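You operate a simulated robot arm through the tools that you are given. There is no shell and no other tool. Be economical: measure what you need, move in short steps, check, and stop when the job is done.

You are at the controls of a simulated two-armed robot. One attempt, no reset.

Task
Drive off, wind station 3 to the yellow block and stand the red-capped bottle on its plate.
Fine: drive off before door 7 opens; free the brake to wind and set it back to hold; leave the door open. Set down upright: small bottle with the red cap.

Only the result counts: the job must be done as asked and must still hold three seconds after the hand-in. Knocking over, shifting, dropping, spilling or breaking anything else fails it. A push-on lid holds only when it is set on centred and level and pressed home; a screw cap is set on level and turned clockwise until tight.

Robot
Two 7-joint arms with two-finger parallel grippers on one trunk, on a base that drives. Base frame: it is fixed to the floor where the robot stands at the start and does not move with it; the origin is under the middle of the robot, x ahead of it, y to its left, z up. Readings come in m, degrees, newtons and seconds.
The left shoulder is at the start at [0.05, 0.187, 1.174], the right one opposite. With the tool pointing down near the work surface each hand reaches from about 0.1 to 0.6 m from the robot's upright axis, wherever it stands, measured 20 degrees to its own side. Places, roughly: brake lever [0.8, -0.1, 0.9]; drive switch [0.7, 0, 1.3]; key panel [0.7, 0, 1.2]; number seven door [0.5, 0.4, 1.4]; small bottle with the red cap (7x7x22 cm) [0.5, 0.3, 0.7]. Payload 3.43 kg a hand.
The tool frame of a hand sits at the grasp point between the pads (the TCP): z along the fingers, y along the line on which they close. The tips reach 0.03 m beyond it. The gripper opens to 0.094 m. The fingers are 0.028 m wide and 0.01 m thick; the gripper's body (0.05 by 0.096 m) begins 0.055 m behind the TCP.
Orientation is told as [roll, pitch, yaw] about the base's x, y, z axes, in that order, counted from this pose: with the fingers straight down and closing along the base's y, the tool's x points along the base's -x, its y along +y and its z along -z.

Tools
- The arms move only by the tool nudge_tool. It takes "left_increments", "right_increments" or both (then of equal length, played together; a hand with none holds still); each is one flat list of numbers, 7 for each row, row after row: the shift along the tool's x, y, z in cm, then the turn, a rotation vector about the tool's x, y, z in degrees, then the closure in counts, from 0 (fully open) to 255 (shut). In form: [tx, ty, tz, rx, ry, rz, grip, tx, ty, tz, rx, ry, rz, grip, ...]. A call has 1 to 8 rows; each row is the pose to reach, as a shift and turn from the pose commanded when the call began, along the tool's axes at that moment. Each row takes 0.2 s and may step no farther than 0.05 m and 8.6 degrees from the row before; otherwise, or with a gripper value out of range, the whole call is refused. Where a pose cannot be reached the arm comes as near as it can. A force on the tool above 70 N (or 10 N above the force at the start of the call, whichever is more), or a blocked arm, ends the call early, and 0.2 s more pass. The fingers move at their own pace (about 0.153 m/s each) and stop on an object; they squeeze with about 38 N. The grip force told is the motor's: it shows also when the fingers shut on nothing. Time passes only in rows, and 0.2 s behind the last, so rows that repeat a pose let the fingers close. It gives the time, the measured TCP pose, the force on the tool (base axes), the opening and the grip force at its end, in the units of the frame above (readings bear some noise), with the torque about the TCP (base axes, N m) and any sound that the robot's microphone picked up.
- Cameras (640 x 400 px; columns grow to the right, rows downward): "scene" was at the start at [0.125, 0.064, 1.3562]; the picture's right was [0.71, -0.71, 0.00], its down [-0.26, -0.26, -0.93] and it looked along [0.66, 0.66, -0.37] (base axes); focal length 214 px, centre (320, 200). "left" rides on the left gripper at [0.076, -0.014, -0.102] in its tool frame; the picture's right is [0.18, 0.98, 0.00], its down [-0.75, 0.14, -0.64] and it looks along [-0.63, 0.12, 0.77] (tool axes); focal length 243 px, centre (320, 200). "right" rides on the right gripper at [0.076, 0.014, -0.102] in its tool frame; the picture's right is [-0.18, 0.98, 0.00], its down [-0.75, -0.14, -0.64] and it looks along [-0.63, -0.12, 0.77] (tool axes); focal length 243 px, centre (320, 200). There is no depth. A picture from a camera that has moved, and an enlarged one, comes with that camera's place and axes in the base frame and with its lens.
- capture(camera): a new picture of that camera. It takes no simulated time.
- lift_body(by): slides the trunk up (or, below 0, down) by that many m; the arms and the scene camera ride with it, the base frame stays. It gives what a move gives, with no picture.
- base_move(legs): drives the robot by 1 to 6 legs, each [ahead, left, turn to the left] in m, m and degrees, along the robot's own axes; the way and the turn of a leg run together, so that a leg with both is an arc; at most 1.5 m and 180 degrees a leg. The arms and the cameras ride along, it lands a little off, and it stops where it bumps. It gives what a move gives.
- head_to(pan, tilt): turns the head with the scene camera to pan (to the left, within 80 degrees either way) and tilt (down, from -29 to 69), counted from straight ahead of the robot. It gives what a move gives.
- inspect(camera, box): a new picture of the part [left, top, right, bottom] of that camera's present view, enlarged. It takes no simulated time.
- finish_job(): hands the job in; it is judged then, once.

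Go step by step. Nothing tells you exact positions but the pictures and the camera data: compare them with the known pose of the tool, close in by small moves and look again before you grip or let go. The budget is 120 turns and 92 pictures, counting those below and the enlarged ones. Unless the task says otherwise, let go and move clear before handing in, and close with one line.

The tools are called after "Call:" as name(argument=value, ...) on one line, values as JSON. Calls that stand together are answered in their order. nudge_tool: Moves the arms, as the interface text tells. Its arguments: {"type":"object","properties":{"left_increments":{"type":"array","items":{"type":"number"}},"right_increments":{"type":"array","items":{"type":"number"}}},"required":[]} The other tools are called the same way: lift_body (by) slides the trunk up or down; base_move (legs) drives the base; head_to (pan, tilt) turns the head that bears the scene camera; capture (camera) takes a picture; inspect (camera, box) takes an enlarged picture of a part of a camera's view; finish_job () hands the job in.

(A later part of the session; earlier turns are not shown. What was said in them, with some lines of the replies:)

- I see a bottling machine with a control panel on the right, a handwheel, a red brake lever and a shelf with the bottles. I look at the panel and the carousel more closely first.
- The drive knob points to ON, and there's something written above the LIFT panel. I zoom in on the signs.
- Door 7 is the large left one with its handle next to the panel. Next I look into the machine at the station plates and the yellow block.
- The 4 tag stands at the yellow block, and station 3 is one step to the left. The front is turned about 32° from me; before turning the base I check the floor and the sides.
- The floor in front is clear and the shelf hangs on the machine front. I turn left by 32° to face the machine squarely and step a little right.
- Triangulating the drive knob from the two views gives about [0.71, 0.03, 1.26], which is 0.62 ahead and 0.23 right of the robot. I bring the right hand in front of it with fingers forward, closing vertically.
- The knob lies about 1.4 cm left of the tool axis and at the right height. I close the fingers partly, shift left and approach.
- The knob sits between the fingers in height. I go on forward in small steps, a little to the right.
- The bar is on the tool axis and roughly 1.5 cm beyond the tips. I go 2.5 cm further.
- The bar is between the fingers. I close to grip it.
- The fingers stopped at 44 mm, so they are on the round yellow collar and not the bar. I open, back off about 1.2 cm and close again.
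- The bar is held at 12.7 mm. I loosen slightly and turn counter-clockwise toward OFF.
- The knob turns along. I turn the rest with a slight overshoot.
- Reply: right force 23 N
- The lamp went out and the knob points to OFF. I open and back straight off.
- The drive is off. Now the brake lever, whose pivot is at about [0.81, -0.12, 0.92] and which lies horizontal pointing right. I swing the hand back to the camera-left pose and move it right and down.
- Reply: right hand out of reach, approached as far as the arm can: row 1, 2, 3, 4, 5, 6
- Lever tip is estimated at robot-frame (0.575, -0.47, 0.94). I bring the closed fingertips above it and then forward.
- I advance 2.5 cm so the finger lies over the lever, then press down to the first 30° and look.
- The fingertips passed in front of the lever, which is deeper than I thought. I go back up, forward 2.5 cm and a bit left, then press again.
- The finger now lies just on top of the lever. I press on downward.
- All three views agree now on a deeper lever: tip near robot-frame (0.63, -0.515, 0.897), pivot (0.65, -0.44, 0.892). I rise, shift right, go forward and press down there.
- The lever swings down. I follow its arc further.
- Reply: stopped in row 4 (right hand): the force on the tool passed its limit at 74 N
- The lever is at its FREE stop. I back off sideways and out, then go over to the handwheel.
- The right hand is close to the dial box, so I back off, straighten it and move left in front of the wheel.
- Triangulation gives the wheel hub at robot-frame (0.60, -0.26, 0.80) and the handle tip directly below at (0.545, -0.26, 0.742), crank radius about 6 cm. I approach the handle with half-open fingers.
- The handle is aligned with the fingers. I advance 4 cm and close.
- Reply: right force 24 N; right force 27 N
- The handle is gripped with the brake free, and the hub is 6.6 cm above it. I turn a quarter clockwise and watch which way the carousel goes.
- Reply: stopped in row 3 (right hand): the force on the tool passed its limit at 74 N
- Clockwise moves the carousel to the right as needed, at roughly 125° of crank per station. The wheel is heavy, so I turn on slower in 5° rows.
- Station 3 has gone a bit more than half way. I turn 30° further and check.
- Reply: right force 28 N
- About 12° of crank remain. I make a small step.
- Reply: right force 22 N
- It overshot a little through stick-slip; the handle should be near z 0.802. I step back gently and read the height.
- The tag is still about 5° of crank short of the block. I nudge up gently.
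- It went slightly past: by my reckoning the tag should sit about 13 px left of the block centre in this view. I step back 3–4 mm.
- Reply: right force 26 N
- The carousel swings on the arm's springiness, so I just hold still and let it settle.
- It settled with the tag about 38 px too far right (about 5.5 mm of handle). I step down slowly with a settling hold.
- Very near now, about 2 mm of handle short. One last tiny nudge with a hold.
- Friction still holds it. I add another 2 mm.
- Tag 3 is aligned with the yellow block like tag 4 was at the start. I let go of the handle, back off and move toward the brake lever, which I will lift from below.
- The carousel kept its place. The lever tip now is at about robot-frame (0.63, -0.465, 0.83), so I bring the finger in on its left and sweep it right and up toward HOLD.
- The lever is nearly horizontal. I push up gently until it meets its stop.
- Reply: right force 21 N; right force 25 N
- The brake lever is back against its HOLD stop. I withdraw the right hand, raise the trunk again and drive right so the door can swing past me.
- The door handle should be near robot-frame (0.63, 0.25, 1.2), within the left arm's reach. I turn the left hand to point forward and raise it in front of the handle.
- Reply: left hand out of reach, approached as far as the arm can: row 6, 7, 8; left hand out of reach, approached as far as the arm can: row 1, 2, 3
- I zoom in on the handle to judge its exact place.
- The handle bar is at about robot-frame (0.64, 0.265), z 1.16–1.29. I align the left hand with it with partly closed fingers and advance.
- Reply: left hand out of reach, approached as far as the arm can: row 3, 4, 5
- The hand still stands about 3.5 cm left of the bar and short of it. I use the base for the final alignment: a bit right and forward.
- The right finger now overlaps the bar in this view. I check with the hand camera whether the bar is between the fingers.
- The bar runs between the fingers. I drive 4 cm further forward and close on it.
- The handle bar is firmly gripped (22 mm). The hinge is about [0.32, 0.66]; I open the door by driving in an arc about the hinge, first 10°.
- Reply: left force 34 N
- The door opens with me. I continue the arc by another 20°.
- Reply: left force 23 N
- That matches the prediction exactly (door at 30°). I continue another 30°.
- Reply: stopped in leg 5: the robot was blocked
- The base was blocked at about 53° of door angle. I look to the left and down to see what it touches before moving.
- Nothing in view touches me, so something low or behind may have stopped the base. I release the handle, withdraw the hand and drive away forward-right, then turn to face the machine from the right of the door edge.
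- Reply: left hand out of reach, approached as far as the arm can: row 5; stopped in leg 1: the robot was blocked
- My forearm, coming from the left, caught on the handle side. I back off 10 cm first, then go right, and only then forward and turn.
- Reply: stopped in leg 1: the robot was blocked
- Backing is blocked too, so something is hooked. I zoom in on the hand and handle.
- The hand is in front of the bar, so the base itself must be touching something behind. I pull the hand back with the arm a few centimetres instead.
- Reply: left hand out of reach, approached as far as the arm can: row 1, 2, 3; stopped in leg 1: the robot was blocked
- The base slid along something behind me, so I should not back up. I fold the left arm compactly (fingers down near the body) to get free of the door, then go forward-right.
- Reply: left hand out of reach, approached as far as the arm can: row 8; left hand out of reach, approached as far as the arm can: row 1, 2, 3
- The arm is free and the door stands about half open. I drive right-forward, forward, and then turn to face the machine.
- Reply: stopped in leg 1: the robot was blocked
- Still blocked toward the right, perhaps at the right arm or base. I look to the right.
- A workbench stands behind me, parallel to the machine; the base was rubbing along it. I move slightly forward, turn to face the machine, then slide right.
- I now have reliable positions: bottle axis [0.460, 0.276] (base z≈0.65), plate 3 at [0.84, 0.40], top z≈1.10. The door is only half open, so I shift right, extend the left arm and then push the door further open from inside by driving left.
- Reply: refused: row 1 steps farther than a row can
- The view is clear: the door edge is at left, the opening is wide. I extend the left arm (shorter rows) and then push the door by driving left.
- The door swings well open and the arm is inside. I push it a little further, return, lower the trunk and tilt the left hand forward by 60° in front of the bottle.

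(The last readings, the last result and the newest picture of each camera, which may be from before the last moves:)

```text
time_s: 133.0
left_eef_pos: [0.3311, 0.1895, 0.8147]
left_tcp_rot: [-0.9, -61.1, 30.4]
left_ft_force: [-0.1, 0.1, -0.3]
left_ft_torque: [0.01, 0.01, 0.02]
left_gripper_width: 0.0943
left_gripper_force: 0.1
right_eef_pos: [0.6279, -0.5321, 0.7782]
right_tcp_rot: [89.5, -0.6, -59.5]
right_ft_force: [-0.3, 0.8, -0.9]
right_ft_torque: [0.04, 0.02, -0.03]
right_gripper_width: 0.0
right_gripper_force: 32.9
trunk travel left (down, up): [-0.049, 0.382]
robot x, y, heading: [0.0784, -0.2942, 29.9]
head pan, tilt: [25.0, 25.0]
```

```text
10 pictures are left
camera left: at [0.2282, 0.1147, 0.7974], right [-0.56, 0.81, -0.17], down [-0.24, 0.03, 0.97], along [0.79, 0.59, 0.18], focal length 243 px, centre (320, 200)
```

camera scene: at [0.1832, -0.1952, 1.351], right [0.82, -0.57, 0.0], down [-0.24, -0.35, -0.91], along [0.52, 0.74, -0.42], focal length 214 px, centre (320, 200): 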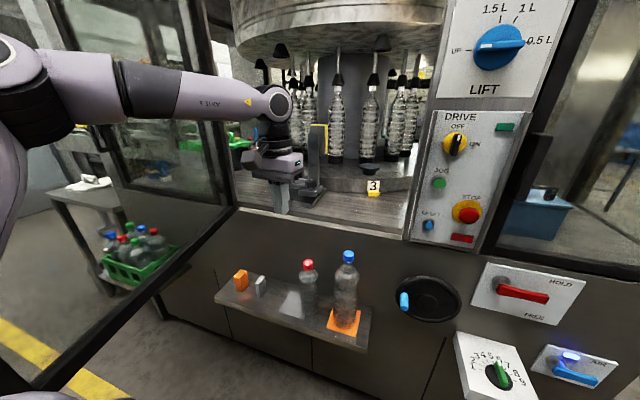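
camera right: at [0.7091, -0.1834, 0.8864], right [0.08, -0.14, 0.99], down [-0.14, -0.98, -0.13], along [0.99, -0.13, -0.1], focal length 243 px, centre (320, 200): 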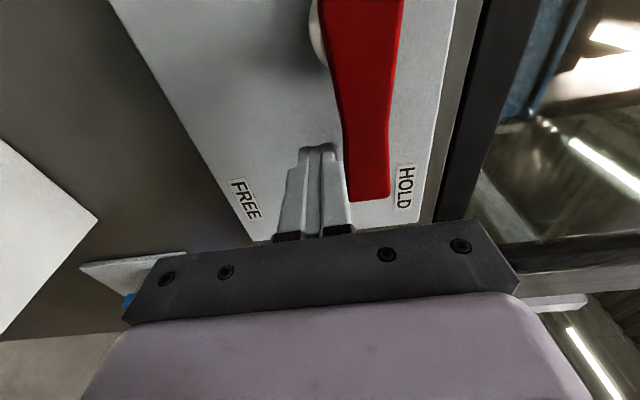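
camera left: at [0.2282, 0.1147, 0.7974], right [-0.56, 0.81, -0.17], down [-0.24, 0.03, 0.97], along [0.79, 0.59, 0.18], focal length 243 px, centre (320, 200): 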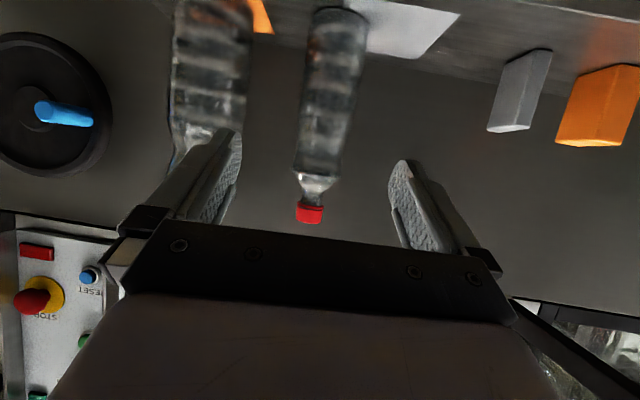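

The bottle stands between the fingers, 15.5 cm ahead, 1 cm left and 5 cm lower as computed. I move in and close.

Call:
nudge_tool(left_increments=[-0.8, 1, 4, 0, 0, 0, 0, -1.6, 1, 8, 0, 0, 0, 0, -2.4, 1, 12, 0, 0, 0, 0, -3.1, 1, 16, 0, 0, 0, 0])

Call:
capture(camera="left")

```text
time_s: 134.0
left_eef_pos: [0.4633, 0.2742, 0.7634]
left_tcp_rot: [-0.6, -61.0, 30.2]
left_ft_force: [0.0, -0.1, 0.3]
left_ft_torque: [0.02, -0.01, 0.01]
left_gripper_width: 0.0938
left_gripper_force: 0.1
right_eef_pos: [0.6295, -0.5337, 0.7776]
right_tcp_rot: [89.5, -0.6, -59.5]
right_ft_force: [-0.4, -0.4, -0.2]
right_ft_torque: [-0.01, 0.0, -0.01]
right_gripper_width: 0.0
right_gripper_force: 32.9
trunk travel left (down, up): [-0.049, 0.382]
robot x, y, heading: [0.0803, -0.2931, 30.4]
head pan, tilt: [25.0, 25.0]
```

```text
9 pictures are left
camera left: at [0.3597, 0.2005, 0.7474], right [-0.56, 0.81, -0.17], down [-0.24, 0.03, 0.97], along [0.79, 0.59, 0.18], focal length 243 px, centre (320, 200)
```

left: 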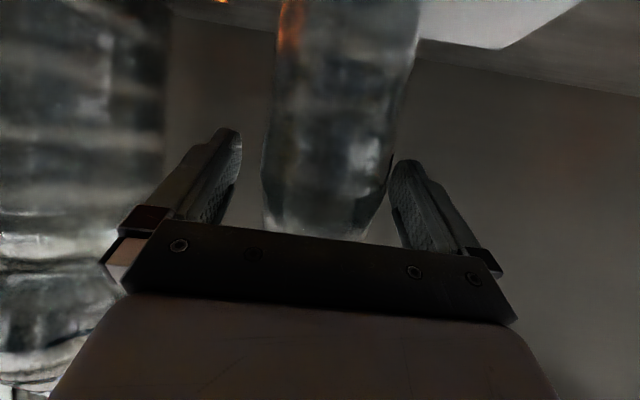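

The bottle is between the pads. I close, then lift it a few centimetres by the arm.

Call:
nudge_tool(left_increments=[0, 0, 0, 0, 0, 0, 255, 0, 0, 0, 0, 0, 0, 255, 0, 0, 0, 0, 0, 0, 255])

Call:
lift_body(by=0.05)

```text
time_s: 134.8
left_eef_pos: [0.4617, 0.2746, 0.7642]
left_tcp_rot: [-0.7, -61.0, 30.2]
left_ft_force: [0.0, 1.0, -0.5]
left_ft_torque: [0.06, -0.13, 0.04]
left_gripper_width: 0.0679
left_gripper_force: 38.4
right_eef_pos: [0.6293, -0.5332, 0.7777]
right_tcp_rot: [89.4, -0.5, -59.6]
right_ft_force: [0.2, 0.5, -0.4]
right_ft_torque: [0.02, 0.01, 0.0]
right_gripper_width: 0.0002
right_gripper_force: 33.1
trunk travel left (down, up): [-0.049, 0.382]
robot x, y, heading: [0.0782, -0.2954, 30.4]
head pan, tilt: [25.0, 25.0]
```

```text
time_s: 135.8
left_eef_pos: [0.4614, 0.2747, 0.813]
left_tcp_rot: [-0.8, -60.9, 30.2]
left_ft_force: [0.5, -0.5, -5.1]
left_ft_torque: [-0.01, 0.0, 0.01]
left_gripper_width: 0.0678
left_gripper_force: 37.6
right_eef_pos: [0.6287, -0.5336, 0.8276]
right_tcp_rot: [89.4, -0.6, -59.5]
right_ft_force: [0.5, -0.9, -0.8]
right_ft_torque: [-0.01, 0.03, 0.0]
right_gripper_width: 0.0
right_gripper_force: 33.4
trunk travel left (down, up): [-0.099, 0.332]
robot x, y, heading: [0.0802, -0.2966, 30.4]
head pan, tilt: [25.0, 25.0]
```

The bottle is held (about 0.5 kg). I back off 8 cm from the machine, raise the trunk fully and lift the arm so the bottle clears the sill and plate.

Call:
base_move(legs=[[-0.08, 0, 0]])

Call:
lift_body(by=0.33)

Call:
nudge_tool(left_increments=[-3, 0, -1.7, 0, 0, 0, 255, -6, 0, -3.4, 0, 0, 0, 255, -9, 0, -5.1, 0, 0, 0, 255, -12.3, 0, -6.8, 0, 0, 0, 255])

Call:
capture(camera="scene")

```text
time_s: 136.8
left_eef_pos: [0.3946, 0.2357, 0.8138]
left_tcp_rot: [-0.7, -60.8, 30.2]
left_ft_force: [1.6, 0.3, -5.7]
left_ft_torque: [0.0, 0.01, 0.01]
left_gripper_width: 0.0677
left_gripper_force: 37.3
right_eef_pos: [0.5608, -0.5722, 0.8268]
right_tcp_rot: [89.4, -0.6, -59.5]
right_ft_force: [-0.4, 0.1, 0.0]
right_ft_torque: [0.01, -0.01, 0.02]
right_gripper_width: 0.0
right_gripper_force: 33.2
trunk travel left (down, up): [-0.099, 0.332]
robot x, y, heading: [0.0092, -0.3369, 30.5]
head pan, tilt: [25.0, 25.0]
```

```text
time_s: 140.1
left_eef_pos: [0.3946, 0.2349, 1.1434]
left_tcp_rot: [-0.7, -60.9, 30.2]
left_ft_force: [-1.0, -0.7, -5.1]
left_ft_torque: [0.04, -0.03, 0.0]
left_gripper_width: 0.0679
left_gripper_force: 37.9
right_eef_pos: [0.5607, -0.5722, 1.1577]
right_tcp_rot: [89.5, -0.6, -59.5]
right_ft_force: [-0.5, 0.3, -0.5]
right_ft_torque: [0.02, 0.03, -0.04]
right_gripper_width: 0.0
right_gripper_force: 33.0
trunk travel left (down, up): [-0.429, 0.002]
robot x, y, heading: [0.0127, -0.3338, 30.5]
head pan, tilt: [25.0, 25.0]
```

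```text
time_s: 141.1
left_eef_pos: [0.3941, 0.2368, 1.2838]
left_tcp_rot: [-0.7, -60.9, 30.1]
left_ft_force: [-0.7, 0.1, -4.2]
left_ft_torque: [0.01, 0.0, -0.01]
left_gripper_width: 0.0676
left_gripper_force: 38.3
right_eef_pos: [0.5608, -0.5724, 1.1575]
right_tcp_rot: [89.4, -0.7, -59.6]
right_ft_force: [-0.4, -0.2, 0.7]
right_ft_torque: [0.04, -0.01, -0.01]
right_gripper_width: 0.0001
right_gripper_force: 33.4
trunk travel left (down, up): [-0.429, 0.002]
robot x, y, heading: [0.0128, -0.337, 30.1]
head pan, tilt: [25.0, 25.0]
```

```text
8 pictures are left
camera scene: at [0.1135, -0.2315, 1.3909], right [0.82, -0.57, 0.0], down [-0.24, -0.35, -0.91], along [0.52, 0.74, -0.42], focal length 214 px, centre (320, 200)
```

scene: 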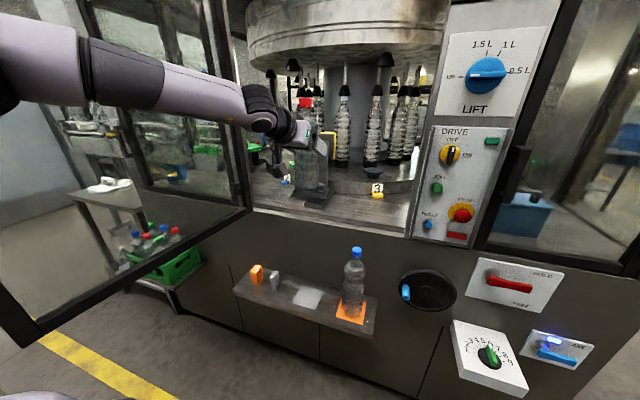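

The bottle hangs upright and the predicted plate pixel matches the picture. I go right 8 cm, then drive forward 28 cm, carrying the bottle in through the door.

Call:
base_move(legs=[[0, -0.08, 0], [0.28, 0, 0]])

Call:
capture(camera="scene")

```text
time_s: 144.0
left_eef_pos: [0.674, 0.3101, 1.2835]
left_tcp_rot: [-0.6, -60.9, 30.5]
left_ft_force: [0.7, -0.2, -4.2]
left_ft_torque: [0.02, -0.02, 0.02]
left_gripper_width: 0.0679
left_gripper_force: 38.2
right_eef_pos: [0.8424, -0.4991, 1.1577]
right_tcp_rot: [89.4, -0.6, -59.3]
right_ft_force: [0.5, 0.2, 0.3]
right_ft_torque: [-0.03, -0.03, 0.03]
right_gripper_width: 0.0001
right_gripper_force: 32.6
trunk travel left (down, up): [-0.429, 0.002]
robot x, y, heading: [0.2926, -0.2657, 30.4]
head pan, tilt: [25.0, 25.0]
```

```text
7 pictures are left
camera scene: at [0.3949, -0.1598, 1.3908], right [0.82, -0.57, 0.0], down [-0.24, -0.35, -0.91], along [0.51, 0.75, -0.42], focal length 214 px, centre (320, 200)
```

scene: 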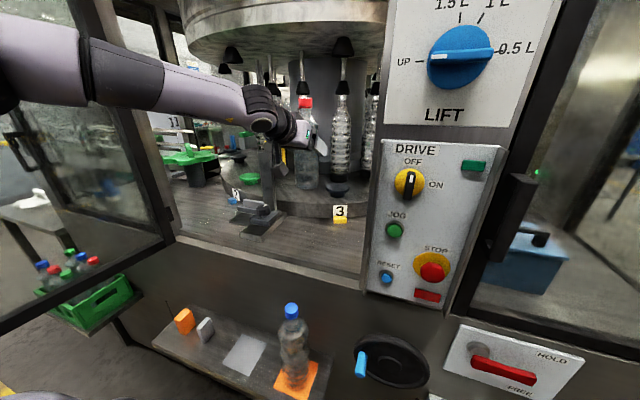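

No bump; the plate is about 19 cm further ahead. I zoom in to refine the plate's place relative to the bottle.

Call:
inspect(camera="scene", box=[270, 120, 390, 230])

```text
3.64 times, centred on (330, 175) of scene
camera zoom: at [0.3949, -0.1598, 1.3908], right [0.82, -0.57, 0.0], down [-0.24, -0.35, -0.91], along [0.51, 0.75, -0.42], focal length 780 px, centre (284, 291)
```

zoom: 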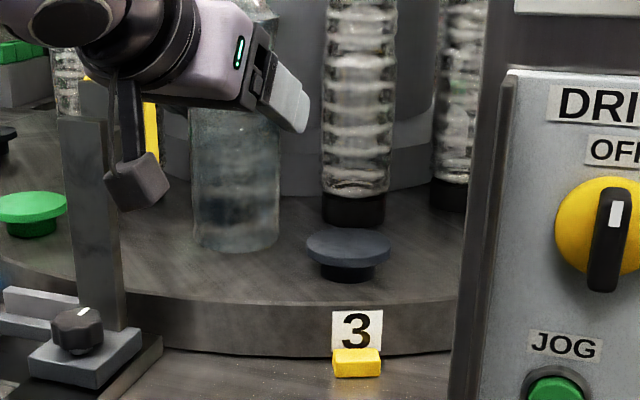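

The bottle base is at z≈1.18, the plate top at about 1.10, roughly 20 cm ahead and 0.9 cm right. I move the arm 18 cm forward at this height.

Call:
nudge_tool(left_increments=[-2.2, -0.2, 3.9, 0, 0, 0, 255, -4.4, -0.4, 7.9, 0, 0, 0, 255, -6.5, -0.6, 11.8, 0, 0, 0, 255, -8.7, -0.8, 15.7, 0, 0, 0, 255])

Call:
inspect(camera="scene", box=[270, 120, 390, 230])

```text
time_s: 145.0
left_eef_pos: [0.76, 0.3775, 1.2702]
left_tcp_rot: [-0.5, -60.9, 30.3]
left_ft_force: [0.9, 0.9, -5.1]
left_ft_torque: [0.01, -0.03, -0.01]
left_gripper_width: 0.0678
left_gripper_force: 37.8
left hand out of reach, approached as far as the arm can: row 3, 4
right_eef_pos: [0.8425, -0.4988, 1.1576]
right_tcp_rot: [89.3, -0.7, -59.3]
right_ft_force: [0.1, 0.3, -0.5]
right_ft_torque: [-0.01, 0.02, -0.04]
right_gripper_width: 0.0
right_gripper_force: 33.1
trunk travel left (down, up): [-0.429, 0.002]
robot x, y, heading: [0.2879, -0.2648, 30.4]
head pan, tilt: [25.0, 25.0]
```

```text
3.64 times, centred on (330, 175) of scene
camera zoom: at [0.3951, -0.1583, 1.3906], right [0.82, -0.57, 0.0], down [-0.24, -0.35, -0.91], along [0.51, 0.75, -0.42], focal length 780 px, centre (284, 291)
```

zoom: 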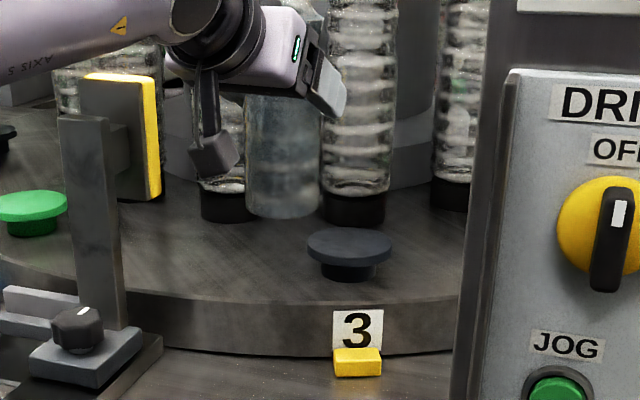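

The arm is at its limit at 0.73 m, still about 10 cm short. I bring the command back to a reachable pose and drive 9 cm forward.

Call:
nudge_tool(left_increments=[2, 0, -3.5, 0, 0, 0, 255, 3.9, 0, -7, 0, 0, 0, 255, 3.9, 0, -7, 0, 0, 0, 255])

Call:
base_move(legs=[[0.05, 0, 0], [0.05, 0, 0]])

```text
time_s: 145.8
left_eef_pos: [0.6872, 0.3322, 1.2682]
left_tcp_rot: [-0.8, -60.7, 30.6]
left_ft_force: [0.1, 0.2, -5.6]
left_ft_torque: [0.03, 0.03, 0.02]
left_gripper_width: 0.0679
left_gripper_force: 38.1
right_eef_pos: [0.8433, -0.5002, 1.1568]
right_tcp_rot: [89.5, -0.6, -59.3]
right_ft_force: [0.5, -0.7, -0.1]
right_ft_torque: [0.02, 0.01, 0.03]
right_gripper_width: 0.0001
right_gripper_force: 33.3
trunk travel left (down, up): [-0.429, 0.002]
robot x, y, heading: [0.2877, -0.2649, 30.6]
head pan, tilt: [25.0, 25.0]
```

```text
time_s: 147.2
left_eef_pos: [0.7735, 0.383, 1.2699]
left_tcp_rot: [-0.7, -60.8, 30.5]
left_ft_force: [0.1, 0.2, -5.4]
left_ft_torque: [-0.01, 0.0, 0.02]
left_gripper_width: 0.0677
left_gripper_force: 37.9
right_eef_pos: [0.9266, -0.4495, 1.1564]
right_tcp_rot: [89.4, -0.6, -59.3]
right_ft_force: [-0.4, 1.4, -0.9]
right_ft_torque: [0.02, -0.01, 0.02]
right_gripper_width: 0.0
right_gripper_force: 32.6
trunk travel left (down, up): [-0.429, 0.002]
robot x, y, heading: [0.3729, -0.2186, 30.3]
head pan, tilt: [25.0, 25.0]
```

No bump. From here the plate is about 8 cm ahead and 1.7 cm right; I move there and lower to about 2–3 cm above the plate.

Call:
nudge_tool(left_increments=[-1.2, -0.8, 2.2, 0, 0, 0, 255, -2.4, -1.7, 4.4, 0, 0, 0, 255, -3.6, -1.7, 6.5, 0, 0, 0, 255, -1.9, -1.7, 7.5, 0, 0, 0, 255, -0.1, -1.7, 8.5, 0, 0, 0, 255])

Call:
inspect(camera="scene", box=[240, 120, 380, 250])

```text
time_s: 148.4
left_eef_pos: [0.8468, 0.4046, 1.2272]
left_tcp_rot: [-0.6, -60.8, 30.2]
left_ft_force: [-0.5, 0.9, -4.9]
left_ft_torque: [0.02, 0.0, 0.0]
left_gripper_width: 0.0678
left_gripper_force: 37.8
right_eef_pos: [0.9273, -0.4501, 1.1573]
right_tcp_rot: [89.4, -0.6, -59.3]
right_ft_force: [-0.3, -0.9, 0.1]
right_ft_torque: [-0.01, -0.03, 0.0]
right_gripper_width: 0.0001
right_gripper_force: 33.0
trunk travel left (down, up): [-0.429, 0.002]
robot x, y, heading: [0.3696, -0.2125, 30.4]
head pan, tilt: [25.0, 25.0]
```

```text
3.08 times, centred on (310, 185) of scene
camera zoom: at [0.4794, -0.1099, 1.3908], right [0.82, -0.57, 0.0], down [-0.24, -0.35, -0.91], along [0.51, 0.75, -0.42], focal length 660 px, centre (351, 246)
```

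zoom: 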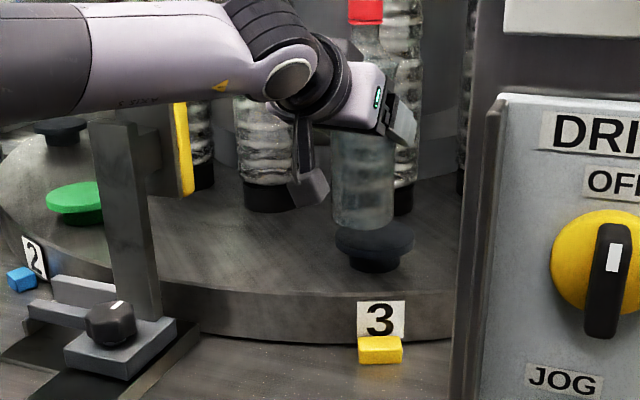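

The bottle is nearly over the plate: a lowered base would land about 1 cm left of its centre. I correct 0.6 cm forward and 0.95 cm right, then lower 1.8 cm.

Call:
nudge_tool(left_increments=[-0.3, -0.95, 0.5, 0, 0, 0, 255, 0.4, -0.95, 0.9, 0, 0, 0, 255, 1.1, -0.95, 1.3, 0, 0, 0, 255, 1.3, -0.95, 1.4, 0, 0, 0, 255])

Call:
inspect(camera="scene", box=[290, 130, 360, 220])

```text
time_s: 149.4
left_eef_pos: [0.853, 0.3986, 1.2126]
left_tcp_rot: [-0.9, -60.9, 30.4]
left_ft_force: [0.5, -1.2, -5.4]
left_ft_torque: [-0.03, -0.01, -0.02]
left_gripper_width: 0.0676
left_gripper_force: 38.3
right_eef_pos: [0.9268, -0.4507, 1.1583]
right_tcp_rot: [89.4, -0.7, -59.3]
right_ft_force: [0.7, 0.2, 0.6]
right_ft_torque: [0.0, 0.02, 0.03]
right_gripper_width: 0.0
right_gripper_force: 33.0
trunk travel left (down, up): [-0.429, 0.002]
robot x, y, heading: [0.3721, -0.2149, 30.2]
head pan, tilt: [25.0, 25.0]
```

```text
4.44 times, centred on (325, 175) of scene
camera zoom: at [0.4789, -0.1104, 1.3909], right [0.82, -0.57, 0.0], down [-0.24, -0.35, -0.91], along [0.51, 0.75, -0.42], focal length 953 px, centre (298, 311)
```

zoom: 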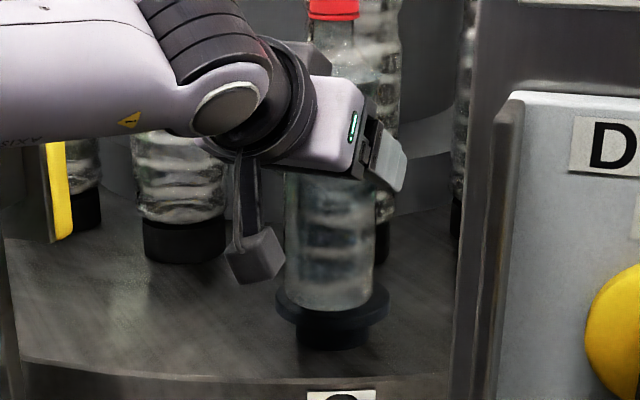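

Laterally centred now, with well under 1 cm to go. I lower in small steps, watching the force.

Call:
nudge_tool(left_increments=[0.22, 0, 0.12, 0, 0, 0, 255, 0.44, 0, 0.24, 0, 0, 0, 255, 0.44, 0, 0.24, 0, 0, 0, 255])

Call:
nudge_tool(left_increments=[0.18, 0, 0.1, 0, 0, 0, 255, 0.26, 0, 0.15, 0, 0, 0, 255, 0.26, 0, 0.15, 0, 0, 0, 255])

```text
time_s: 150.2
left_eef_pos: [0.8536, 0.3978, 1.2071]
left_tcp_rot: [-0.8, -60.9, 30.3]
left_ft_force: [0.6, -0.8, -5.4]
left_ft_torque: [-0.01, 0.02, 0.0]
left_gripper_width: 0.0678
left_gripper_force: 38.0
right_eef_pos: [0.9266, -0.4514, 1.1582]
right_tcp_rot: [89.4, -0.6, -59.4]
right_ft_force: [0.6, -0.8, -0.3]
right_ft_torque: [0.02, -0.01, -0.01]
right_gripper_width: 0.0
right_gripper_force: 33.0
trunk travel left (down, up): [-0.429, 0.002]
robot x, y, heading: [0.3703, -0.2131, 30.4]
head pan, tilt: [25.0, 25.0]
```

```text
time_s: 151.0
left_eef_pos: [0.8532, 0.3984, 1.2032]
left_tcp_rot: [-0.8, -60.9, 30.3]
left_ft_force: [0.2, -0.1, -5.2]
left_ft_torque: [0.01, -0.01, 0.0]
left_gripper_width: 0.0678
left_gripper_force: 38.4
right_eef_pos: [0.9266, -0.4504, 1.1573]
right_tcp_rot: [89.3, -0.6, -59.4]
right_ft_force: [0.6, -0.8, 0.1]
right_ft_torque: [0.0, 0.06, 0.02]
right_gripper_width: 0.0001
right_gripper_force: 32.9
trunk travel left (down, up): [-0.429, 0.002]
robot x, y, heading: [0.3741, -0.2152, 30.5]
head pan, tilt: [25.0, 25.0]
```

No contact yet (still the full 5 N weight). I lower on in 3 mm steps.

Call:
nudge_tool(left_increments=[0.13, 0, 0.07, 0, 0, 0, 255, 0.26, 0, 0.15, 0, 0, 0, 255, 0.26, 0, 0.15, 0, 0, 0, 255])

Call:
nudge_tool(left_increments=[0.13, 0, 0.07, 0, 0, 0, 255, 0.26, 0, 0.15, 0, 0, 0, 255, 0.26, 0, 0.15, 0, 0, 0, 255])

```text
time_s: 151.8
left_eef_pos: [0.854, 0.3994, 1.2024]
left_tcp_rot: [-0.8, -60.9, 30.3]
left_ft_force: [0.0, -0.2, -5.4]
left_ft_torque: [-0.02, 0.0, 0.03]
left_gripper_width: 0.0681
left_gripper_force: 37.9
right_eef_pos: [0.927, -0.4498, 1.1592]
right_tcp_rot: [89.4, -0.6, -59.4]
right_ft_force: [0.0, -0.3, 0.0]
right_ft_torque: [0.01, -0.01, 0.04]
right_gripper_width: 0.0002
right_gripper_force: 33.3
trunk travel left (down, up): [-0.429, 0.002]
robot x, y, heading: [0.3736, -0.2158, 30.5]
head pan, tilt: [25.0, 25.0]
```

```text
time_s: 152.6
left_eef_pos: [0.8537, 0.3981, 1.1979]
left_tcp_rot: [-0.7, -61.0, 30.4]
left_ft_force: [1.3, 0.3, -4.6]
left_ft_torque: [0.04, 0.0, -0.01]
left_gripper_width: 0.0676
left_gripper_force: 38.2
right_eef_pos: [0.9266, -0.4497, 1.1578]
right_tcp_rot: [89.4, -0.6, -59.4]
right_ft_force: [0.4, -1.0, 0.4]
right_ft_torque: [0.03, 0.0, 0.02]
right_gripper_width: 0.0
right_gripper_force: 33.0
trunk travel left (down, up): [-0.429, 0.002]
robot x, y, heading: [0.3698, -0.2131, 30.3]
head pan, tilt: [25.0, 25.0]
```

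Call:
nudge_tool(left_increments=[0.13, 0, 0.07, 0, 0, 0, 255, 0.26, 0, 0.15, 0, 0, 0, 255, 0.26, 0, 0.15, 0, 0, 0, 255])

Call:
nudge_tool(left_increments=[0.13, 0, 0.07, 0, 0, 0, 255, 0.26, 0, 0.15, 0, 0, 0, 255, 0.26, 0, 0.15, 0, 0, 0, 255])

Call:
inspect(camera="scene", box=[290, 130, 360, 220])

```text
time_s: 153.4
left_eef_pos: [0.8535, 0.3982, 1.1967]
left_tcp_rot: [-0.8, -60.9, 30.3]
left_ft_force: [0.1, -0.2, -5.4]
left_ft_torque: [-0.01, -0.05, 0.01]
left_gripper_width: 0.0679
left_gripper_force: 37.8
right_eef_pos: [0.9269, -0.4508, 1.1578]
right_tcp_rot: [89.4, -0.6, -59.3]
right_ft_force: [-0.4, -0.3, 0.3]
right_ft_torque: [0.04, 0.01, 0.01]
right_gripper_width: 0.0
right_gripper_force: 32.5
trunk travel left (down, up): [-0.429, 0.002]
robot x, y, heading: [0.3773, -0.2165, 30.6]
head pan, tilt: [25.0, 25.0]
```

```text
time_s: 154.2
left_eef_pos: [0.8527, 0.3972, 1.1931]
left_tcp_rot: [-0.6, -60.9, 30.3]
left_ft_force: [0.8, 0.3, -4.1]
left_ft_torque: [0.01, 0.02, 0.02]
left_gripper_width: 0.0679
left_gripper_force: 37.6
right_eef_pos: [0.9259, -0.4502, 1.1586]
right_tcp_rot: [89.4, -0.5, -59.4]
right_ft_force: [-0.3, 0.3, 0.1]
right_ft_torque: [0.04, 0.01, 0.01]
right_gripper_width: 0.0
right_gripper_force: 32.9
trunk travel left (down, up): [-0.429, 0.002]
robot x, y, heading: [0.3748, -0.2185, 30.4]
head pan, tilt: [25.0, 25.0]
```

```text
4.44 times, centred on (325, 175) of scene
camera zoom: at [0.4789, -0.1105, 1.3909], right [0.82, -0.57, 0.0], down [-0.24, -0.35, -0.91], along [0.51, 0.75, -0.42], focal length 953 px, centre (298, 311)
```

zoom: 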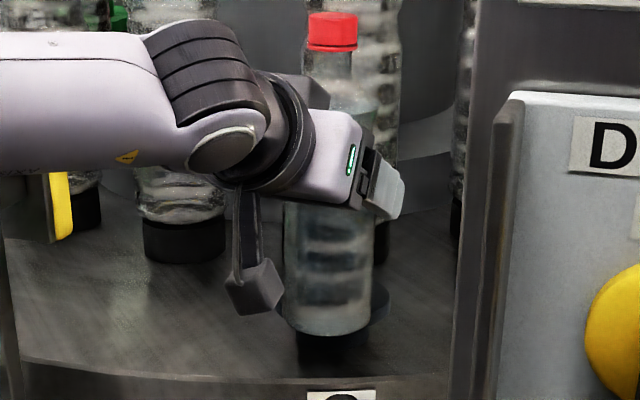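

The bottle hangs slightly in front of the plate, so the plate is farther than I assumed (about 5 cm ahead, 2 cm left, top z≈1.08). I raise 4 cm, drive 5 cm forward and re-align.

Call:
nudge_tool(left_increments=[-1.2, 0, -0.65, 0, 0, 0, 255, -2.4, 0, -1.3, 0, 0, 0, 255, -3.5, 0, -1.94, 0, 0, 0, 255])

Call:
base_move(legs=[[0.045, 0, 0]])

```text
time_s: 155.0
left_eef_pos: [0.8533, 0.3978, 1.232]
left_tcp_rot: [-0.8, -60.9, 30.3]
left_ft_force: [0.8, -0.3, -5.8]
left_ft_torque: [0.0, 0.04, 0.0]
left_gripper_width: 0.068
left_gripper_force: 37.3
right_eef_pos: [0.9271, -0.4505, 1.1575]
right_tcp_rot: [89.4, -0.6, -59.4]
right_ft_force: [-0.2, -0.4, -0.7]
right_ft_torque: [-0.01, -0.05, -0.01]
right_gripper_width: 0.0
right_gripper_force: 32.5
trunk travel left (down, up): [-0.429, 0.002]
robot x, y, heading: [0.3766, -0.2098, 30.5]
head pan, tilt: [25.0, 25.0]
```

```text
time_s: 155.9
left_eef_pos: [0.8933, 0.422, 1.2316]
left_tcp_rot: [-0.7, -60.8, 30.5]
left_ft_force: [0.7, 0.3, -5.8]
left_ft_torque: [-0.01, -0.01, 0.0]
left_gripper_width: 0.0678
left_gripper_force: 37.9
right_eef_pos: [0.9663, -0.4282, 1.1567]
right_tcp_rot: [89.3, -0.7, -59.3]
right_ft_force: [-0.5, -0.4, -0.9]
right_ft_torque: [-0.03, 0.0, 0.01]
right_gripper_width: 0.0
right_gripper_force: 33.1
trunk travel left (down, up): [-0.429, 0.002]
robot x, y, heading: [0.4161, -0.191, 30.4]
head pan, tilt: [25.0, 25.0]
```

Now 0.6 cm forward and 1.8 cm left remain. I make that and lower 3 cm, then creep to contact.

Call:
nudge_tool(left_increments=[-0.3, 1.8, 0.5, 0, 0, 0, 255, 0.6, 1.8, 1.0, 0, 0, 0, 255, 1.5, 1.8, 1.5, 0, 0, 0, 255, 2.3, 1.8, 1.98, 0, 0, 0, 255])

Call:
nudge_tool(left_increments=[0.13, 0, 0.07, 0, 0, 0, 255, 0.26, 0, 0.15, 0, 0, 0, 255, 0.26, 0, 0.15, 0, 0, 0, 255])

Call:
nudge_tool(left_increments=[0.13, 0, 0.07, 0, 0, 0, 255, 0.26, 0, 0.15, 0, 0, 0, 255, 0.26, 0, 0.15, 0, 0, 0, 255])

Call:
nudge_tool(left_increments=[0.13, 0, 0.07, 0, 0, 0, 255, 0.26, 0, 0.15, 0, 0, 0, 255, 0.26, 0, 0.15, 0, 0, 0, 255])

```text
time_s: 156.9
left_eef_pos: [0.8879, 0.4391, 1.2016]
left_tcp_rot: [-0.5, -60.9, 30.3]
left_ft_force: [0.1, 0.4, -5.7]
left_ft_torque: [-0.01, -0.02, 0.0]
left_gripper_width: 0.0678
left_gripper_force: 38.0
right_eef_pos: [0.9666, -0.4278, 1.1576]
right_tcp_rot: [89.4, -0.5, -59.3]
right_ft_force: [0.0, 0.5, -0.1]
right_ft_torque: [0.0, 0.01, 0.0]
right_gripper_width: 0.0
right_gripper_force: 33.1
trunk travel left (down, up): [-0.429, 0.002]
robot x, y, heading: [0.4105, -0.1941, 30.3]
head pan, tilt: [25.0, 25.0]
```

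```text
time_s: 157.7
left_eef_pos: [0.8873, 0.44, 1.1997]
left_tcp_rot: [-0.7, -60.9, 30.3]
left_ft_force: [0.2, 1.2, -5.3]
left_ft_torque: [0.01, 0.0, -0.04]
left_gripper_width: 0.0678
left_gripper_force: 37.6
right_eef_pos: [0.9654, -0.429, 1.1588]
right_tcp_rot: [89.4, -0.6, -59.3]
right_ft_force: [-0.1, -0.1, -0.5]
right_ft_torque: [0.01, 0.0, 0.0]
right_gripper_width: 0.0
right_gripper_force: 33.3
trunk travel left (down, up): [-0.429, 0.002]
robot x, y, heading: [0.4172, -0.1948, 30.4]
head pan, tilt: [25.0, 25.0]
```

```text
time_s: 158.5
left_eef_pos: [0.888, 0.4393, 1.1968]
left_tcp_rot: [-0.7, -60.7, 30.5]
left_ft_force: [0.1, 0.3, -5.0]
left_ft_torque: [0.05, 0.0, -0.01]
left_gripper_width: 0.0678
left_gripper_force: 37.9
right_eef_pos: [0.965, -0.4274, 1.1574]
right_tcp_rot: [89.5, -0.6, -59.4]
right_ft_force: [-0.1, -0.3, 0.0]
right_ft_torque: [0.01, -0.01, -0.01]
right_gripper_width: 0.0
right_gripper_force: 32.9
trunk travel left (down, up): [-0.429, 0.002]
robot x, y, heading: [0.4148, -0.1878, 30.3]
head pan, tilt: [25.0, 25.0]
```

```text
time_s: 159.3
left_eef_pos: [0.889, 0.4389, 1.1936]
left_tcp_rot: [-0.6, -60.9, 30.4]
left_ft_force: [0.1, -0.1, -5.2]
left_ft_torque: [-0.01, 0.04, 0.01]
left_gripper_width: 0.0677
left_gripper_force: 37.9
right_eef_pos: [0.9652, -0.4278, 1.1575]
right_tcp_rot: [89.4, -0.6, -59.3]
right_ft_force: [-0.2, -0.6, 0.1]
right_ft_torque: [0.02, -0.01, 0.02]
right_gripper_width: 0.0
right_gripper_force: 33.0
trunk travel left (down, up): [-0.429, 0.002]
robot x, y, heading: [0.4114, -0.1936, 30.3]
head pan, tilt: [25.0, 25.0]
```

Call:
nudge_tool(left_increments=[0.13, 0, 0.07, 0, 0, 0, 255, 0.26, 0, 0.15, 0, 0, 0, 255, 0.26, 0, 0.15, 0, 0, 0, 255])

Call:
nudge_tool(left_increments=[0.13, 0, 0.07, 0, 0, 0, 255, 0.26, 0, 0.15, 0, 0, 0, 255, 0.26, 0, 0.15, 0, 0, 0, 255])

Call:
nudge_tool(left_increments=[0.13, 0, 0.07, 0, 0, 0, 255, 0.26, 0, 0.15, 0, 0, 0, 255, 0.26, 0, 0.15, 0, 0, 0, 255])

```text
time_s: 160.1
left_eef_pos: [0.8885, 0.4398, 1.1927]
left_tcp_rot: [-0.7, -61.1, 30.3]
left_ft_force: [-0.2, 2.3, 1.5]
left_ft_torque: [0.01, -0.02, -0.01]
left_gripper_width: 0.0678
left_gripper_force: 37.8
right_eef_pos: [0.9647, -0.4278, 1.1582]
right_tcp_rot: [89.5, -0.6, -59.3]
right_ft_force: [0.7, -0.1, 0.1]
right_ft_torque: [-0.02, 0.01, -0.01]
right_gripper_width: 0.0
right_gripper_force: 32.7
trunk travel left (down, up): [-0.429, 0.002]
robot x, y, heading: [0.4132, -0.1911, 30.5]
head pan, tilt: [25.0, 25.0]
```

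```text
time_s: 160.9
left_eef_pos: [0.8885, 0.4401, 1.1937]
left_tcp_rot: [-0.8, -61.4, 30.4]
left_ft_force: [4.1, 7.0, 17.0]
left_ft_torque: [0.11, -0.13, 0.04]
left_gripper_width: 0.0677
left_gripper_force: 38.1
right_eef_pos: [0.9643, -0.427, 1.1579]
right_tcp_rot: [89.5, -0.6, -59.3]
right_ft_force: [0.1, 0.3, -0.6]
right_ft_torque: [0.06, 0.02, -0.01]
right_gripper_width: 0.0
right_gripper_force: 32.9
trunk travel left (down, up): [-0.429, 0.002]
robot x, y, heading: [0.4139, -0.1936, 30.4]
head pan, tilt: [25.0, 25.0]
```

```text
time_s: 161.7
left_eef_pos: [0.8875, 0.4393, 1.1933]
left_tcp_rot: [-0.8, -61.6, 30.5]
left_ft_force: [5.5, 8.3, 24.5]
left_ft_torque: [0.29, -0.12, -0.02]
left_gripper_width: 0.0678
left_gripper_force: 37.6
right_eef_pos: [0.9649, -0.4305, 1.1583]
right_tcp_rot: [89.5, -0.4, -59.4]
right_ft_force: [-1.0, -0.2, 0.4]
right_ft_torque: [0.0, -0.01, 0.02]
right_gripper_width: 0.0
right_gripper_force: 33.1
trunk travel left (down, up): [-0.429, 0.002]
robot x, y, heading: [0.4159, -0.1901, 30.3]
head pan, tilt: [25.0, 25.0]
```

Contact: the bottle rests on something level with the plate. I relieve the pressure and check the centring with a picture.

Call:
nudge_tool(left_increments=[-0.3, 0, -0.17, 0, 0, 0, 255, -0.6, 0, -0.33, 0, 0, 0, 255, -0.6, 0, -0.33, 0, 0, 0, 255])

Call:
inspect(camera="scene", box=[290, 130, 360, 220])

```text
time_s: 162.5
left_eef_pos: [0.8884, 0.4381, 1.1929]
left_tcp_rot: [-0.8, -60.9, 30.5]
left_ft_force: [1.4, 4.2, 11.2]
left_ft_torque: [0.02, -0.31, 0.07]
left_gripper_width: 0.0677
left_gripper_force: 37.8
right_eef_pos: [0.9634, -0.429, 1.158]
right_tcp_rot: [89.5, -0.6, -59.3]
right_ft_force: [-0.3, 1.1, -0.1]
right_ft_torque: [0.02, -0.01, -0.04]
right_gripper_width: 0.0
right_gripper_force: 33.3
trunk travel left (down, up): [-0.429, 0.002]
robot x, y, heading: [0.4108, -0.1898, 30.6]
head pan, tilt: [25.0, 25.0]
```

```text
4.44 times, centred on (325, 175) of scene
camera zoom: at [0.5165, -0.0888, 1.3911], right [0.82, -0.57, 0.0], down [-0.24, -0.35, -0.91], along [0.51, 0.75, -0.42], focal length 953 px, centre (298, 311)
```

zoom: 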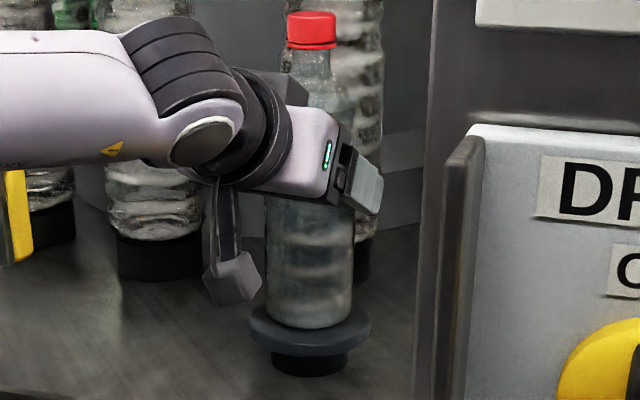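

The bottle stands on the plate but about 1.2 cm too far back and 0.7 cm left. I lift it 8 mm, correct and set it down again.

Call:
nudge_tool(left_increments=[-0.4, 0, -0.2, 0, 0, 0, 255, -0.7, 0, -0.39, 0, 0, 0, 255, -0.4, -0.35, -0.92, 0, 0, 0, 255, -0.12, -0.7, -1.44, 0, 0, 0, 255, -0.12, -0.7, -1.44, 0, 0, 0, 255, 0.2, -0.7, -1.26, 0, 0, 0, 255, 0.45, -0.7, -1.12, 0, 0, 0, 255, 0.45, -0.7, -1.12, 0, 0, 0, 255])

```text
time_s: 164.3
left_eef_pos: [0.8821, 0.427, 1.1929]
left_tcp_rot: [-0.7, -60.8, 30.4]
left_ft_force: [0.0, -0.4, -5.6]
left_ft_torque: [-0.02, 0.02, -0.02]
left_gripper_width: 0.0681
left_gripper_force: 38.0
right_eef_pos: [0.9662, -0.4283, 1.1558]
right_tcp_rot: [89.3, -0.6, -59.2]
right_ft_force: [0.1, 0.7, 0.7]
right_ft_torque: [-0.01, 0.01, -0.03]
right_gripper_width: 0.0
right_gripper_force: 32.4
trunk travel left (down, up): [-0.429, 0.002]
robot x, y, heading: [0.4103, -0.1963, 30.7]
head pan, tilt: [25.0, 25.0]
```

Call:
nudge_tool(left_increments=[0.1, 0, 0.05, 0, 0, 0, 255, 0.2, 0, 0.11, 0, 0, 0, 255, 0.2, 0, 0.11, 0, 0, 0, 255])

```text
time_s: 165.1
left_eef_pos: [0.8823, 0.4273, 1.1926]
left_tcp_rot: [-0.7, -61.1, 30.4]
left_ft_force: [1.6, 2.4, 4.6]
left_ft_torque: [-0.03, -0.09, 0.02]
left_gripper_width: 0.0678
left_gripper_force: 38.3
right_eef_pos: [0.9654, -0.4277, 1.1581]
right_tcp_rot: [89.6, -0.6, -59.2]
right_ft_force: [0.4, 0.1, -0.5]
right_ft_torque: [-0.02, 0.02, 0.0]
right_gripper_width: 0.0
right_gripper_force: 32.7
trunk travel left (down, up): [-0.429, 0.002]
robot x, y, heading: [0.4115, -0.1931, 30.6]
head pan, tilt: [25.0, 25.0]
```

The weight is on the plate. I open the fingers gently and withdraw straight along the hand's axis, then look.

Call:
nudge_tool(left_increments=[0, 0, 0, 0, 0, 0, 60, 0, 0, 0, 0, 0, 0, 0, 0, 0, 0, 0, 0, 0, 0, 0, 0, -2, 0, 0, 0, 0, 0, 0, -4.5, 0, 0, 0, 0, 0, 0, -7.5, 0, 0, 0, 0, 0, 0, -11, 0, 0, 0, 0])

Call:
base_move(legs=[[-0.2, 0, 0]])

Call:
capture(camera="scene")

```text
time_s: 166.7
left_eef_pos: [0.7966, 0.3768, 1.2449]
left_tcp_rot: [-0.6, -60.9, 30.4]
left_ft_force: [0.3, 0.1, 0.9]
left_ft_torque: [0.03, 0.01, -0.01]
left_gripper_width: 0.0938
left_gripper_force: 0.1
right_eef_pos: [0.9652, -0.4285, 1.1573]
right_tcp_rot: [89.6, -0.6, -59.3]
right_ft_force: [-0.6, 0.3, -0.2]
right_ft_torque: [0.0, 0.01, 0.01]
right_gripper_width: 0.0
right_gripper_force: 33.5
trunk travel left (down, up): [-0.429, 0.002]
robot x, y, heading: [0.4165, -0.1936, 30.3]
head pan, tilt: [25.0, 25.0]
```

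```text
time_s: 168.3
left_eef_pos: [0.6224, 0.2764, 1.2457]
left_tcp_rot: [-0.7, -60.8, 30.4]
left_ft_force: [-0.9, 0.0, 0.5]
left_ft_torque: [0.0, -0.01, -0.01]
left_gripper_width: 0.0941
left_gripper_force: 0.1
right_eef_pos: [0.7918, -0.5296, 1.158]
right_tcp_rot: [89.5, -0.6, -59.3]
right_ft_force: [0.4, -0.3, 0.0]
right_ft_torque: [0.01, 0.03, 0.01]
right_gripper_width: 0.0002
right_gripper_force: 32.8
trunk travel left (down, up): [-0.429, 0.002]
robot x, y, heading: [0.2373, -0.2962, 30.2]
head pan, tilt: [25.0, 25.0]
```

```text
0 pictures are left
camera scene: at [0.3438, -0.1901, 1.3911], right [0.82, -0.57, 0.0], down [-0.24, -0.35, -0.91], along [0.51, 0.75, -0.42], focal length 214 px, centre (320, 200)
```

scene: 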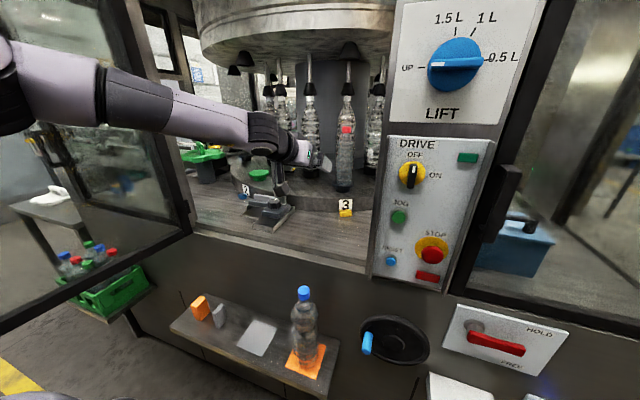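

The bottle stands upright on plate 3, tag 3 is at the yellow block, the drive is off, the brake is on HOLD and the door is open. I back the hand fully clear and hand in.

Call:
base_move(legs=[[-0.15, 0, 0]])

Call:
finish_job()

```text
time_s: 169.7
left_eef_pos: [0.4912, 0.2008, 1.2447]
left_tcp_rot: [-0.8, -60.7, 30.6]
left_ft_force: [0.6, -0.2, 0.1]
left_ft_torque: [0.01, 0.02, 0.02]
left_gripper_width: 0.0939
left_gripper_force: 0.1
right_eef_pos: [0.665, -0.6043, 1.1587]
right_tcp_rot: [89.5, -0.6, -59.0]
right_ft_force: [-0.1, 0.1, 0.1]
right_ft_torque: [-0.01, 0.01, 0.02]
right_gripper_width: 0.0
right_gripper_force: 33.0
trunk travel left (down, up): [-0.429, 0.002]
robot x, y, heading: [0.1111, -0.3686, 30.5]
head pan, tilt: [25.0, 25.0]
```

```text
The job is handed in.
```

I've handed the job in: the drive is off, station 3 is at the yellow block with the brake back on HOLD, door 7 is open, and the red-capped bottle stands upright on plate 3. While opening the door I bumped and rubbed along the workbench behind the robot, and the right arm passed over it. I saw nothing there moved or knocked over, but I only saw part of it.
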